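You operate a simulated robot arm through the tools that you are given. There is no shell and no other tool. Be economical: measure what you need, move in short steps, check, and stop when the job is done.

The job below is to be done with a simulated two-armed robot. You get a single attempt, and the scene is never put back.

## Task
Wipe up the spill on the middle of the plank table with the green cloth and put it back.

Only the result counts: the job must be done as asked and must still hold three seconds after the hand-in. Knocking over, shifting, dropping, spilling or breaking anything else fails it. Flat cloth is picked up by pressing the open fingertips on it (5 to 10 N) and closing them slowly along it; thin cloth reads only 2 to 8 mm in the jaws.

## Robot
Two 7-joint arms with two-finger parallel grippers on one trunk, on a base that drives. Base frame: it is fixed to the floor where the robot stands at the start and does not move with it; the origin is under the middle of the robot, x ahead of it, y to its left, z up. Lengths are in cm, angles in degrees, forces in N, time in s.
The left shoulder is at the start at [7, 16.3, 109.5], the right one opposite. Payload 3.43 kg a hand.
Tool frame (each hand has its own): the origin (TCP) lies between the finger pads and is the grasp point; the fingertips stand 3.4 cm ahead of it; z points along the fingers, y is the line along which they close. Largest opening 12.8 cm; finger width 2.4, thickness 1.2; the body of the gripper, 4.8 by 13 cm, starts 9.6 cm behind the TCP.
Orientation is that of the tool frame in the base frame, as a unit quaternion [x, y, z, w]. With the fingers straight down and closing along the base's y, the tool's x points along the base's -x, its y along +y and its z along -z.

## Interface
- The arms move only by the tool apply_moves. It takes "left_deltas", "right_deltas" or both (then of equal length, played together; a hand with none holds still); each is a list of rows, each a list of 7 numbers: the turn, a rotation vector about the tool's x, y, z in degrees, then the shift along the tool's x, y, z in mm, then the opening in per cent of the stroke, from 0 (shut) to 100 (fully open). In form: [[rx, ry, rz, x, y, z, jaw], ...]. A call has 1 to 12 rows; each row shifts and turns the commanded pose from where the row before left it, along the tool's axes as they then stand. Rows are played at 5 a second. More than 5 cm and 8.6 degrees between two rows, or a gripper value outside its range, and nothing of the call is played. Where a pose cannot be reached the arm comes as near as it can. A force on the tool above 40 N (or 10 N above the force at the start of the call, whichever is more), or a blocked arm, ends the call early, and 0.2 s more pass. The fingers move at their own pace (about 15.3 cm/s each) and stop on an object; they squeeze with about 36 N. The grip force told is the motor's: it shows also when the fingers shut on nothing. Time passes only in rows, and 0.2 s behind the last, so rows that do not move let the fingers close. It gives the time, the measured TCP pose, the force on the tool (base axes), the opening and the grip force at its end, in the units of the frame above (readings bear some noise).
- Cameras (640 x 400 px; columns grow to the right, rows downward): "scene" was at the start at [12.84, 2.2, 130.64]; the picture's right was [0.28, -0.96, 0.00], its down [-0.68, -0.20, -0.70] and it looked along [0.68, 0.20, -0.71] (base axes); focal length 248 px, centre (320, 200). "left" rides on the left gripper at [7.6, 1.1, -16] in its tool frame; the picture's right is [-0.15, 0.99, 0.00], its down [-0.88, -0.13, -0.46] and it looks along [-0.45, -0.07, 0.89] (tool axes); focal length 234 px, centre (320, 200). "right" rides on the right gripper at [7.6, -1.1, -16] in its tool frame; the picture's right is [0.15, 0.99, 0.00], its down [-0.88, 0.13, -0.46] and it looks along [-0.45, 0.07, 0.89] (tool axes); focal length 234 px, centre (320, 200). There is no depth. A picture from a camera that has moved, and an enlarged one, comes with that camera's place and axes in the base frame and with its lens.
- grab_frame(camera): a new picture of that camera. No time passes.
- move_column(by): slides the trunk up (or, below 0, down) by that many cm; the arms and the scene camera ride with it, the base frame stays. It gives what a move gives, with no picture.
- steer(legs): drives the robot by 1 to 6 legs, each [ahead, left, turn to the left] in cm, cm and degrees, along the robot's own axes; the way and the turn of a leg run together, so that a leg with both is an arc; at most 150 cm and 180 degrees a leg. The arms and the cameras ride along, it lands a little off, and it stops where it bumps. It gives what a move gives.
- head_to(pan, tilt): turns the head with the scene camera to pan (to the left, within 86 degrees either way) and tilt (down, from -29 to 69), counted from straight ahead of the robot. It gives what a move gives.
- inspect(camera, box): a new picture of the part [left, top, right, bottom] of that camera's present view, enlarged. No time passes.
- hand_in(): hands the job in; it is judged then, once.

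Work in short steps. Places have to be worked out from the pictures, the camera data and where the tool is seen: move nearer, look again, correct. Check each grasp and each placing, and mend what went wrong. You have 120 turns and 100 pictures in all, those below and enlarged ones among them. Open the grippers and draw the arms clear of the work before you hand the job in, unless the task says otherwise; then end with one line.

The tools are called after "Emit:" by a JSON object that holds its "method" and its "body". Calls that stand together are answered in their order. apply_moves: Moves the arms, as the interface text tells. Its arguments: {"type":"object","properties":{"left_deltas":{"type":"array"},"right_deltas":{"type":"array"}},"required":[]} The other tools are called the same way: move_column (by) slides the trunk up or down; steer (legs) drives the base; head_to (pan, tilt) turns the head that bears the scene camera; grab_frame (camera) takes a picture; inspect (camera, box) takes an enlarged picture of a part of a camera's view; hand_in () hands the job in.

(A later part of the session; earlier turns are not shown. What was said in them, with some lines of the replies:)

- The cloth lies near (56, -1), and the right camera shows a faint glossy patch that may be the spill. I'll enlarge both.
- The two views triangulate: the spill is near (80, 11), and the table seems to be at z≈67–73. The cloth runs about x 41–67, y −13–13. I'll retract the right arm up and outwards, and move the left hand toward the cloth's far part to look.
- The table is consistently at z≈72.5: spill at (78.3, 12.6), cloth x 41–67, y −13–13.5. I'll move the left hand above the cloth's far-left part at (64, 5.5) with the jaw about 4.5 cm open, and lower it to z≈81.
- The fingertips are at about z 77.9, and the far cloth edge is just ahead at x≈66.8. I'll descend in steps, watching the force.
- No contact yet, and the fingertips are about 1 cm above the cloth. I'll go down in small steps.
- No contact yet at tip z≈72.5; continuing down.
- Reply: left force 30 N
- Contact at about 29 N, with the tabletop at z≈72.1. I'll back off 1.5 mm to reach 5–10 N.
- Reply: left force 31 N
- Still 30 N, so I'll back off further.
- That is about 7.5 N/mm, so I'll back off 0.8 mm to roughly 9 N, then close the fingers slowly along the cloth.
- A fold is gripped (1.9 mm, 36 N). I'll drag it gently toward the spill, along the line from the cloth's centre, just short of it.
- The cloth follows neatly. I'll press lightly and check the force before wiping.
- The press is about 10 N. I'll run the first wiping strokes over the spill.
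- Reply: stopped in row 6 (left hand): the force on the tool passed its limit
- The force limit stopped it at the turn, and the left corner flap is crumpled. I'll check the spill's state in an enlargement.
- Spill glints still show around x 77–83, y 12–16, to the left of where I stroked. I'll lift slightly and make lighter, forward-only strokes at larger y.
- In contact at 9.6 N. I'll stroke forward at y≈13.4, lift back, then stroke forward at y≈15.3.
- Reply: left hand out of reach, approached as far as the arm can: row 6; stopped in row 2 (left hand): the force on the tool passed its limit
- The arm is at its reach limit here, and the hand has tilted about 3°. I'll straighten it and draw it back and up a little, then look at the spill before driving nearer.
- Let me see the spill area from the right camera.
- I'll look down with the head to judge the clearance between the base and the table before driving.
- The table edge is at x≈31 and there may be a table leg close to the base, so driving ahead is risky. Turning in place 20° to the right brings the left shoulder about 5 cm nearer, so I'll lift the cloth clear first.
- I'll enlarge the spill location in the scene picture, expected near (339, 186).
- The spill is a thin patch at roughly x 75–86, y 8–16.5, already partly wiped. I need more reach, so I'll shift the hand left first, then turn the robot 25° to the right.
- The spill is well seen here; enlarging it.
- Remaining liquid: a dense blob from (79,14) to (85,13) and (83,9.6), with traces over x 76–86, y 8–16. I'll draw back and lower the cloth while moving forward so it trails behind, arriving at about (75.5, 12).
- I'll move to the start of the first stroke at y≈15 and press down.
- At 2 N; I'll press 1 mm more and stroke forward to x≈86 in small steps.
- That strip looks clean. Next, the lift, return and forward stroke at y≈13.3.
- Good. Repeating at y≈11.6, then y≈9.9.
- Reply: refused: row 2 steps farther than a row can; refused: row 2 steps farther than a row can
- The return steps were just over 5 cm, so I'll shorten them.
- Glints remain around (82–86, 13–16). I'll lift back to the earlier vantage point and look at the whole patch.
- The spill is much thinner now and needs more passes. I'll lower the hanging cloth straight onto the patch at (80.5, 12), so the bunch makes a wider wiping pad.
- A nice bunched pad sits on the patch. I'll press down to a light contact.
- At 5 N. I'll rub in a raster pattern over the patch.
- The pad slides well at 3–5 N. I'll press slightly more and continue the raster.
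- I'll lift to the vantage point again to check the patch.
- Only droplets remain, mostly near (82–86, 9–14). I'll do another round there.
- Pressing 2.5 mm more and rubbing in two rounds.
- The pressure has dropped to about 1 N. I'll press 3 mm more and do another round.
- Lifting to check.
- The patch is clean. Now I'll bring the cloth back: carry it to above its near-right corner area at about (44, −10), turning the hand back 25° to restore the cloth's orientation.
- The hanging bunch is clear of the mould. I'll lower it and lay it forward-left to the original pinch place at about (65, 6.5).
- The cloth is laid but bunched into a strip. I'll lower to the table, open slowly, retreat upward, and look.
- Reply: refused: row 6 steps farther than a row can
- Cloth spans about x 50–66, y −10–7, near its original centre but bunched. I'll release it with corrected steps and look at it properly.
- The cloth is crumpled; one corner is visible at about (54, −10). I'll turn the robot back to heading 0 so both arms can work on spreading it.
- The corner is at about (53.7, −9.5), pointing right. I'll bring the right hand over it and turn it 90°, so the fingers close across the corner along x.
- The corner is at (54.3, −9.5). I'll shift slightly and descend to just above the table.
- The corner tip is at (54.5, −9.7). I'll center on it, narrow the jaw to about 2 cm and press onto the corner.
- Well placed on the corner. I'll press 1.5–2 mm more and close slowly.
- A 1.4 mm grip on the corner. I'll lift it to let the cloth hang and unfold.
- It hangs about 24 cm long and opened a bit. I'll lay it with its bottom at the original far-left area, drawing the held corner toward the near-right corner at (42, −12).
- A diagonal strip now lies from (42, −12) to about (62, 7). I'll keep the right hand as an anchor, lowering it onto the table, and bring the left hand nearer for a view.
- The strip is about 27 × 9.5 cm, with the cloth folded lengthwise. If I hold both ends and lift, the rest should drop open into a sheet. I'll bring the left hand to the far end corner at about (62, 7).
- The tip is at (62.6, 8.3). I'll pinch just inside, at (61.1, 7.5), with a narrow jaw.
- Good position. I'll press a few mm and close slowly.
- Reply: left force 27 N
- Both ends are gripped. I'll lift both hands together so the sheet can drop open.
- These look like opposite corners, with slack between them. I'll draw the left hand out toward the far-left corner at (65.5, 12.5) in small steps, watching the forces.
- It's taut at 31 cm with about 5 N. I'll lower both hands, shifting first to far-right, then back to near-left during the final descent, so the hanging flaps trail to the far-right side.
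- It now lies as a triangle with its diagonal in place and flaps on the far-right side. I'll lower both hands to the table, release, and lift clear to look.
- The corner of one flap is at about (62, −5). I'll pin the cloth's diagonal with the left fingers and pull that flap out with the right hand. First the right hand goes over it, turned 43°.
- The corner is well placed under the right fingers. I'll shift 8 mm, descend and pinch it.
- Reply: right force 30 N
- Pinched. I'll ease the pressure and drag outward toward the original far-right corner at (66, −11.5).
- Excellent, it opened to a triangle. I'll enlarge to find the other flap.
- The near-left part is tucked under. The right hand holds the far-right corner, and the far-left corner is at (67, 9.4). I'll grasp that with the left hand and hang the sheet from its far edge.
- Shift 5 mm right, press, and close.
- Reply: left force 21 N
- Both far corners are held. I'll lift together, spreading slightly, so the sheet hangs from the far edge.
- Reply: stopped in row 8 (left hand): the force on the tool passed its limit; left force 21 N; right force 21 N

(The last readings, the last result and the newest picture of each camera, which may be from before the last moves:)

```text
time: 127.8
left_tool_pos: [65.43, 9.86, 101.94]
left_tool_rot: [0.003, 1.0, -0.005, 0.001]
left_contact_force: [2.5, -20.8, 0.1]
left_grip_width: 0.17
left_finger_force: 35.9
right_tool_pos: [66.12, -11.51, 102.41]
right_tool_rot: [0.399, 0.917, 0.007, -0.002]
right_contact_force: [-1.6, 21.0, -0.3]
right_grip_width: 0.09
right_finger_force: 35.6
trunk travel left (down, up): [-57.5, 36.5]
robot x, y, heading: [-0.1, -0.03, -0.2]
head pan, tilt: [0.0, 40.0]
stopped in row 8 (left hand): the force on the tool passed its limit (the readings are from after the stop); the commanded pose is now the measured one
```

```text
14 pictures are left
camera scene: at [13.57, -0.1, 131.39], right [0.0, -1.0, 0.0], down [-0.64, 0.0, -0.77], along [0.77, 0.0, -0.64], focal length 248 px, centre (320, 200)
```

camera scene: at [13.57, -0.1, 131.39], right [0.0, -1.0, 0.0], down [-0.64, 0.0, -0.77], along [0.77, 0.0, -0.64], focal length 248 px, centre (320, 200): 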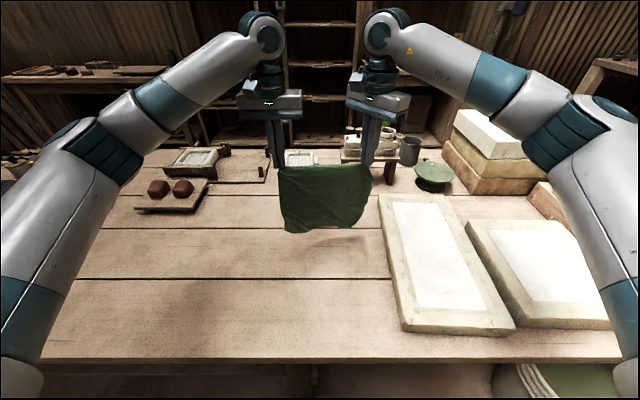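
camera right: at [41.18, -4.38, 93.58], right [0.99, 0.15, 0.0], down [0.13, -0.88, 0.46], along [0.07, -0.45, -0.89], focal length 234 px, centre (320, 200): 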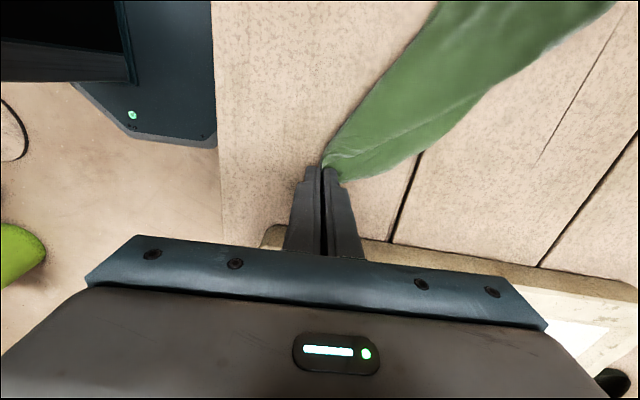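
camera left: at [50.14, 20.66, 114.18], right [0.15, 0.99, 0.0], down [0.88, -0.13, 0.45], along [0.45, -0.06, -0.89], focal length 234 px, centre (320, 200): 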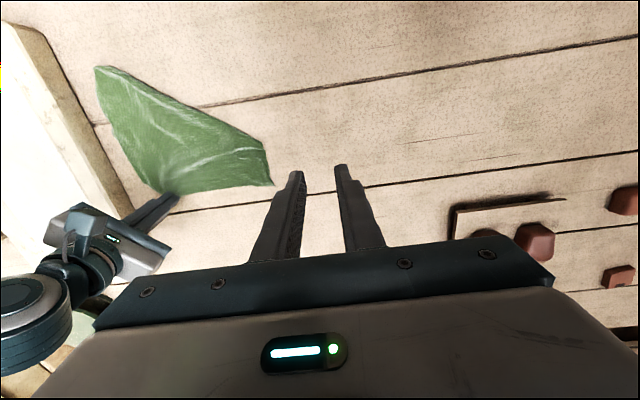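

It hangs as a full open sheet, though a bit over-tensioned. I'll relax the tension and move both hands back over the near edge.

Emit:
{"method": "apply_moves", "body": {"left_deltas": [[0, 0, 0, 0, -5, 0, 0], [0, 0, 0, 0, 0, -5, 0], [0, 0, 0, 40, 2, 0, 0], [0, 0, 0, 40, 2, 0, 0], [0, 0, 0, 40, 2, 0, 0], [0, 0, 0, 40, 2, 0, 0], [0, 0, 0, 40, 2, 0, 0], [0, 0, 0, 25, 2, 0, 0], [0, 0, 0, 0, 0, 0, 0], [0, 0, 0, 0, 0, 0, 0]], "right_deltas": [[0, 0, 0, 0, 0, 0, 0], [0, 0, 0, 0, 0, 0, 0], [0, 0, 0, 28.6, -28, 0, 0], [0, 0, 0, 28.6, -28, 0, 0], [0, 0, 0, 28.6, -28, 0, 0], [0, 0, 0, 28.6, -28, 0, 0], [0, 0, 0, 28.6, -28, 0, 0], [0, 0, 0, 18.4, -17, 0, 0], [0, 0, 0, 0, 0, 0, 0], [0, 0, 0, 0, 0, 0, 0]]}}

Emit:
{"method": "grab_frame", "body": {"camera": "scene"}}

```text
time: 130.0
left_tool_pos: [43.01, 10.91, 102.4]
left_tool_rot: [0.002, 1.0, -0.003, 0.002]
left_contact_force: [1.5, -22.3, 0.0]
left_grip_width: 0.17
left_finger_force: 35.9
right_tool_pos: [43.65, -10.49, 102.4]
right_tool_rot: [0.401, 0.916, 0.005, -0.001]
right_contact_force: [-1.9, 22.8, 0.6]
right_grip_width: 0.1
right_finger_force: 35.9
trunk travel left (down, up): [-57.5, 36.5]
robot x, y, heading: [0.2, -0.3, -0.2]
head pan, tilt: [0.0, 40.0]
```

```text
13 pictures are left
camera scene: at [13.59, -0.09, 131.4], right [0.0, -1.0, 0.0], down [-0.64, 0.0, -0.77], along [0.77, 0.0, -0.64], focal length 248 px, centre (320, 200)
```

scene: 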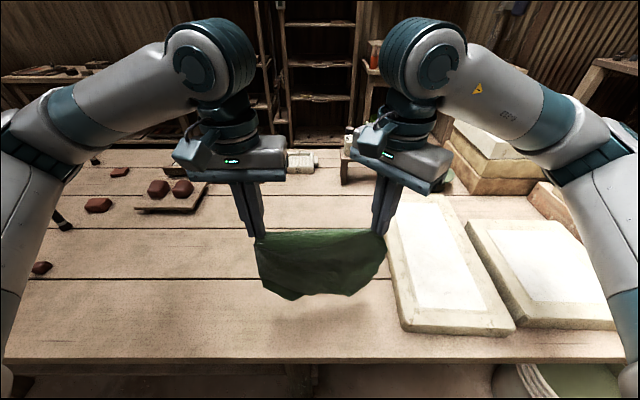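

Still 22 N of tension. I'll relax 8 mm, lower until the bottom touches, then lay the sheet forward to the far-edge position.

Emit:
{"method": "apply_moves", "body": {"left_deltas": [[0, 0, 0, 0, -8, 25, 0], [0, 0, 0, 0, 0, 33, 0], [0, 0, 0, -20, 0, 25, 0], [0, 0, 0, -30, 0, 25, 0], [0, 0, 0, -30, 0, 25, 0], [0, 0, 0, -30, 0, 25, 0], [0, 0, 0, -30, 0, 25, 0], [0, 0, 0, -30, 0, 25, 0], [0, 0, 0, -25, 0, 25, 0], [0, 0, 0, -20, 0, 20, 0], [0, 0, 0, -10, 0, 8, 0], [0, 0, 0, 0, 0, 0, 0]], "right_deltas": [[0, 0, 0, 0, 0, 25, 0], [0, 0, 0, 0, 0, 33, 0], [0, 0, 0, -13.5, 14.7, 25, 0], [0, 0, 0, -20.3, 22.1, 25, 0], [0, 0, 0, -20.3, 22.1, 25, 0], [0, 0, 0, -20.3, 22.1, 25, 0], [0, 0, 0, -20.3, 22.1, 25, 0], [0, 0, 0, -20.3, 22.1, 25, 0], [0, 0, 0, -16.9, 18.4, 25, 0], [0, 0, 0, -13.5, 14.7, 20, 0], [0, 0, 0, -6.8, 7.4, 8, 0], [0, 0, 0, 0, 0, 0, 0]]}}

Emit:
{"method": "grab_frame", "body": {"camera": "scene"}}

```text
time: 132.6
left_tool_pos: [65.57, 10.08, 76.27]
left_tool_rot: [0.002, 1.0, -0.002, 0.002]
left_contact_force: [0.5, -4.5, -0.5]
left_grip_width: 0.16
left_finger_force: 35.5
right_tool_pos: [66.42, -10.28, 76.05]
right_tool_rot: [0.4, 0.917, 0.004, 0.0]
right_contact_force: [-0.2, 4.4, 0.7]
right_grip_width: 0.05
right_finger_force: 35.5
trunk travel left (down, up): [-57.5, 36.5]
robot x, y, heading: [-0.13, -0.15, -0.1]
head pan, tilt: [0.0, 40.0]
```

```text
12 pictures are left
camera scene: at [13.61, -0.11, 131.4], right [0.0, -1.0, 0.0], down [-0.64, 0.0, -0.77], along [0.77, 0.0, -0.64], focal length 248 px, centre (320, 200)
```

scene: 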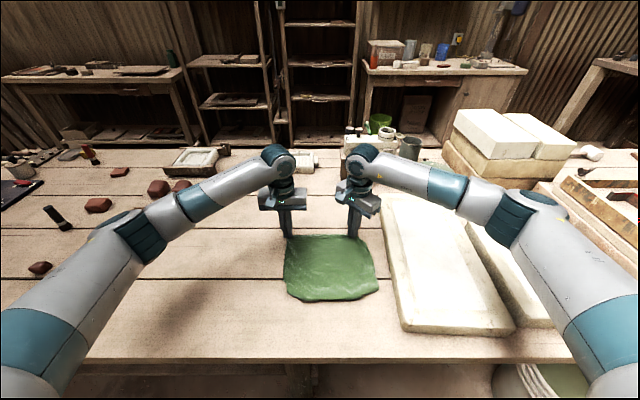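

Very good: an almost flat sheet near its original place. I'll lower to the table, open, and lift both hands straight up.

Emit:
{"method": "apply_moves", "body": {"left_deltas": [[0, 0, 0, 0, 0, 4, 0], [0, 0, 0, 0, 0, 0, 6], [0, 0, 0, 0, 0, 0, 12], [0, 0, 0, 0, 0, -10, 15], [0, 0, 0, 0, 0, -40, 15], [0, 0, 0, 0, 20, -40, 15], [0, 0, 0, 0, 30, -35, 15], [0, 0, 0, 10, 35, -30, 15], [0, 0, 0, 10, 35, -30, 15], [0, 0, 0, 0, 0, 0, 15]], "right_deltas": [[0, 0, 0, 0, 0, 4, 0], [0, 0, 0, 0, 0, 0, 6], [0, 0, 0, 0, 0, 0, 12], [0, 0, 0, 0, 0, -10, 15], [0, 0, 0, 0, 0, -40, 15], [0, 0, 0, 0, 0, -45, 15], [0, 0, 0, -10, -20, -40, 15], [0, 0, 0, -10, -30, -35, 15], [0, 0, 0, -10, -30, -35, 15], [0, 0, 0, 0, -40, 0, 15]]}}

Emit:
{"method": "inspect", "body": {"camera": "scene", "box": [240, 200, 420, 330]}}

```text
time: 134.8
left_tool_pos: [63.47, 21.42, 94.21]
left_tool_rot: [0.001, 1.0, -0.001, 0.0]
left_contact_force: [-1.2, 0.0, -0.4]
left_grip_width: 1.91
left_finger_force: 0.0
right_tool_pos: [59.8, -20.83, 96.07]
right_tool_rot: [0.401, 0.916, 0.004, 0.0]
right_contact_force: [0.1, -0.7, -0.4]
right_grip_width: 1.92
right_finger_force: 0.1
trunk travel left (down, up): [-57.5, 36.5]
robot x, y, heading: [0.15, -0.16, -0.3]
head pan, tilt: [0.0, 40.0]
```

```text
3.08 times, centred on (330, 265) of scene
camera zoom: at [13.63, -0.35, 131.39], right [0.0, -1.0, 0.0], down [-0.64, 0.0, -0.77], along [0.77, 0.0, -0.64], focal length 762 px, centre (289, 0)
```

zoom: 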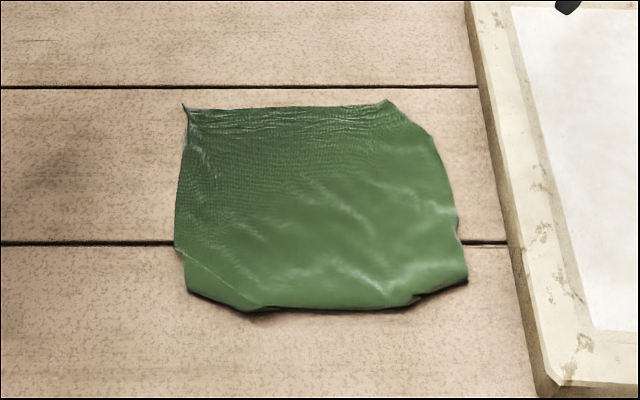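

The cloth is flat at x 46–68, y −15–9.5, centre about (56.7, −2.6), versus (54, 0.4) originally. I'll pinch near its near-left corner at (48, 5.5) and drag it gently by (−3, +3).

Emit:
{"method": "apply_moves", "body": {"left_deltas": [[0, 0, 0, 31, -32, 15, 25], [0, 0, 0, 31, -32, 15, 25], [0, 0, 0, 31, -32, 15, 25], [0, 0, 0, 31, -32, 15, 25], [0, 0, 0, 31, -32, 20, 25], [0, 0, 0, 0, 0, 40, 25], [0, 0, 0, 0, 0, 40, 25], [0, 0, 0, 0, 0, 15, 25], [0, 0, 0, 0, 0, 8, 25], [0, 0, 0, 0, 0, 0, 25]]}}

Emit:
{"method": "inspect", "body": {"camera": "left", "box": [160, 40, 480, 240]}}

```text
time: 137.0
left_tool_pos: [47.87, 6.1, 75.92]
left_tool_rot: [0.002, 1.0, -0.002, 0.001]
left_contact_force: [0.0, -0.7, -0.8]
left_grip_width: 3.19
left_finger_force: 0.1
right_tool_pos: [59.81, -20.73, 96.03]
right_tool_rot: [0.401, 0.916, 0.005, -0.001]
right_contact_force: [-0.3, -0.1, 0.7]
right_grip_width: 1.92
right_finger_force: 0.0
trunk travel left (down, up): [-57.5, 36.5]
robot x, y, heading: [-0.21, -0.24, -0.3]
head pan, tilt: [0.0, 40.0]
```

```text
2.00 times, centred on (320, 140) of left
camera zoom: at [40.22, 7.22, 91.9], right [0.15, 0.99, 0.0], down [0.88, -0.13, 0.46], along [0.45, -0.07, -0.89], focal length 468 px, centre (320, 320)
```

zoom: 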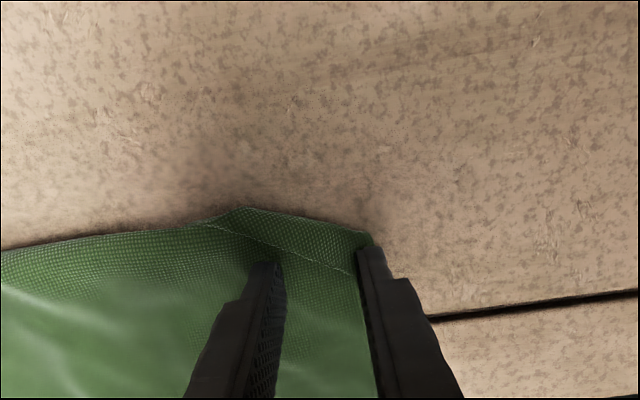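

The fingers stand on the near-left corner area. I'll press, close slowly, then drag by (−3, +3).

Emit:
{"method": "apply_moves", "body": {"left_deltas": [[0, 0, 0, 0, -3, 3, 25], [0, 0, 0, 0, 0, 2, 22], [0, 0, 0, 0, 0, 0, 19], [0, 0, 0, 0, 0, 0, 16], [0, 0, 0, 0, 0, 0, 13], [0, 0, 0, 0, 0, 0, 10], [0, 0, 0, 0, 0, 0, 7], [0, 0, 0, 0, 0, 0, 4], [0, 0, 0, 0, 0, 0, 1], [0, 0, 0, 0, 0, 0, 0], [0, 0, 0, 0, 0, 0, 0]]}}

Emit:
{"method": "apply_moves", "body": {"left_deltas": [[0, 0, 0, 0, 0, -5, 0], [0, 0, 0, 8, 8, 0, 0], [0, 0, 0, 8, 8, 0, 0], [0, 0, 0, 8, 8, 0, 0], [0, 0, 0, 8, 8, 0, 0], [0, 0, 0, 8, 8, 0, 0], [0, 0, 0, 0, 0, 0, 0]]}}

Emit:
{"method": "inspect", "body": {"camera": "scene", "box": [240, 200, 420, 330]}}

```text
time: 139.4
left_tool_pos: [47.97, 5.66, 75.61]
left_tool_rot: [0.003, 1.0, -0.002, 0.001]
left_contact_force: [0.5, 0.5, 4.2]
left_grip_width: 0.2
left_finger_force: 36.2
right_tool_pos: [59.89, -20.51, 96.12]
right_tool_rot: [0.401, 0.916, 0.004, 0.0]
right_contact_force: [0.3, -0.2, -0.5]
right_grip_width: 1.93
right_finger_force: 0.0
trunk travel left (down, up): [-57.5, 36.5]
robot x, y, heading: [0.23, 0.18, 0.0]
head pan, tilt: [0.0, 40.0]
```

```text
time: 141.0
left_tool_pos: [44.09, 9.5, 76.08]
left_tool_rot: [0.002, 1.0, -0.002, 0.001]
left_contact_force: [0.8, -0.5, 0.2]
left_grip_width: 0.23
left_finger_force: 36.2
right_tool_pos: [59.95, -20.65, 96.12]
right_tool_rot: [0.401, 0.916, 0.004, -0.001]
right_contact_force: [0.4, 0.4, -0.2]
right_grip_width: 1.93
right_finger_force: 0.0
trunk travel left (down, up): [-57.5, 36.5]
robot x, y, heading: [-0.22, -0.02, -0.0]
head pan, tilt: [0.0, 40.0]
```

```text
3.08 times, centred on (330, 265) of scene
camera zoom: at [13.64, -0.13, 131.39], right [0.0, -1.0, 0.0], down [-0.64, 0.0, -0.77], along [0.77, 0.0, -0.64], focal length 762 px, centre (289, 0)
```

zoom: 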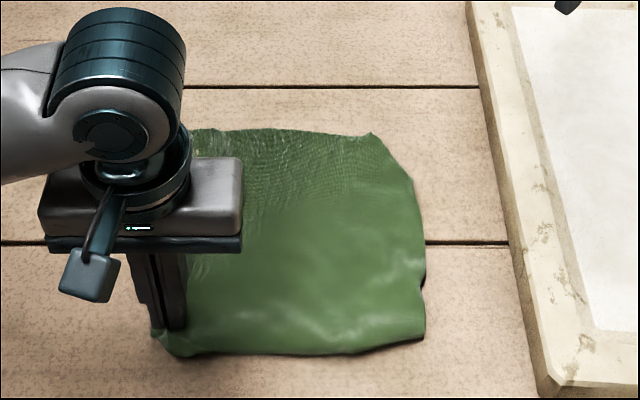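

The cloth now spans about x 42–64, y −11.5–11, centred at (53, 0): back in place. I'll release, lift straight up, and draw both arms clear.

Emit:
{"method": "apply_moves", "body": {"left_deltas": [[0, 0, 0, 0, 0, 4, 0], [0, 0, 0, 0, 0, 0, 8], [0, 0, 0, 0, 0, 0, 20], [0, 0, 0, 0, 0, -10, 20], [0, 0, 0, 0, 0, -40, 20], [0, 0, 0, 0, 20, -40, 40], [0, 0, 0, 0, 30, -35, 60], [0, 0, 0, 0, 40, -25, 100], [0, 0, 0, 0, 40, -25, 100], [0, 0, 0, 0, 45, 0, 100], [0, 0, 0, 0, 45, 0, 100], [0, 0, 0, 0, 0, 0, 100]], "right_deltas": [[0, 0, 0, 0, 0, 0, 15], [0, 0, 0, 0, 0, 0, 15], [0, 0, 0, 0, 0, -20, 40], [0, 0, 0, 0, -20, -20, 70], [0, 0, 0, 0, -20, -20, 100], [0, 0, 0, 0, -30, -20, 100], [0, 0, 0, 0, -30, -10, 100], [0, 0, 0, 0, 0, 0, 100], [0, 0, 0, 0, 0, 0, 100], [0, 0, 0, 0, 0, 0, 100], [0, 0, 0, 0, 0, 0, 100], [0, 0, 0, 0, 0, 0, 100]]}}

Emit:
{"method": "grab_frame", "body": {"camera": "scene"}}

Emit:
{"method": "inspect", "body": {"camera": "scene", "box": [260, 180, 400, 320]}}

```text
time: 143.6
left_tool_pos: [44.51, 31.73, 92.56]
left_tool_rot: [0.001, 1.0, -0.003, 0.002]
left_contact_force: [-0.7, 0.0, 0.1]
left_grip_width: 12.78
left_finger_force: 0.1
right_tool_pos: [52.46, -27.63, 104.98]
right_tool_rot: [0.401, 0.916, 0.004, -0.001]
right_contact_force: [-0.9, 0.8, -0.4]
right_grip_width: 12.8
right_finger_force: 0.0
trunk travel left (down, up): [-57.5, 36.5]
robot x, y, heading: [0.22, 0.25, 0.0]
head pan, tilt: [0.0, 40.0]
```

```text
8 pictures are left
camera scene: at [13.69, -0.21, 131.39], right [0.0, -1.0, 0.0], down [-0.64, 0.0, -0.77], along [0.77, 0.0, -0.64], focal length 248 px, centre (320, 200)
```

scene: 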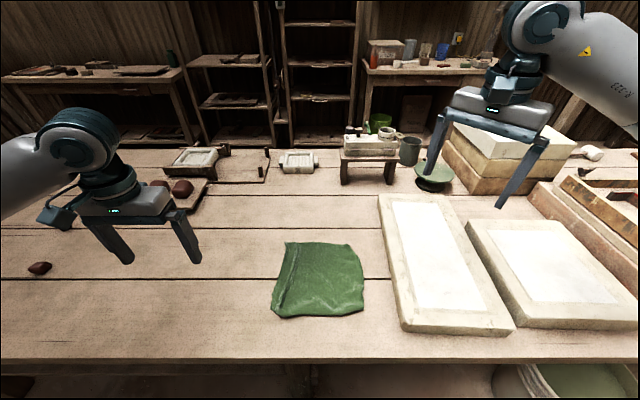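

```text
2.86 times, centred on (330, 250) of scene
camera zoom: at [13.69, -0.21, 131.39], right [0.0, -1.0, 0.0], down [-0.64, 0.0, -0.77], along [0.77, 0.0, -0.64], focal length 708 px, centre (291, 57)
```

zoom: 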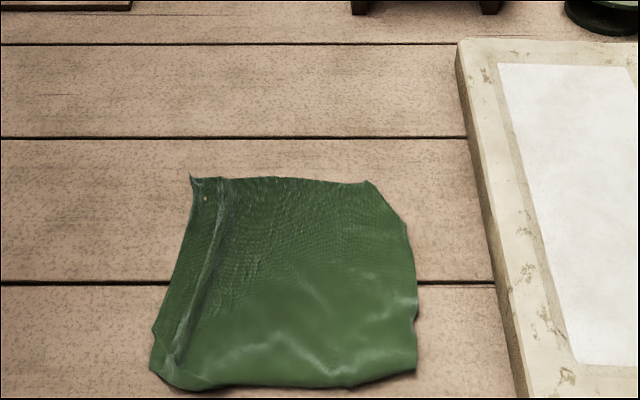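

The cloth is flat in its original place, the spill area was clean at the last check, and both grippers are open and clear of the work. Handing in.

Emit:
{"method": "hand_in", "body": {}}

```text
The job is handed in.
```

I wiped up the spill and laid the green cloth back in its original place, within about 1–2 cm and slightly creased. My last close-up view showed no liquid left, and nothing else looked moved.
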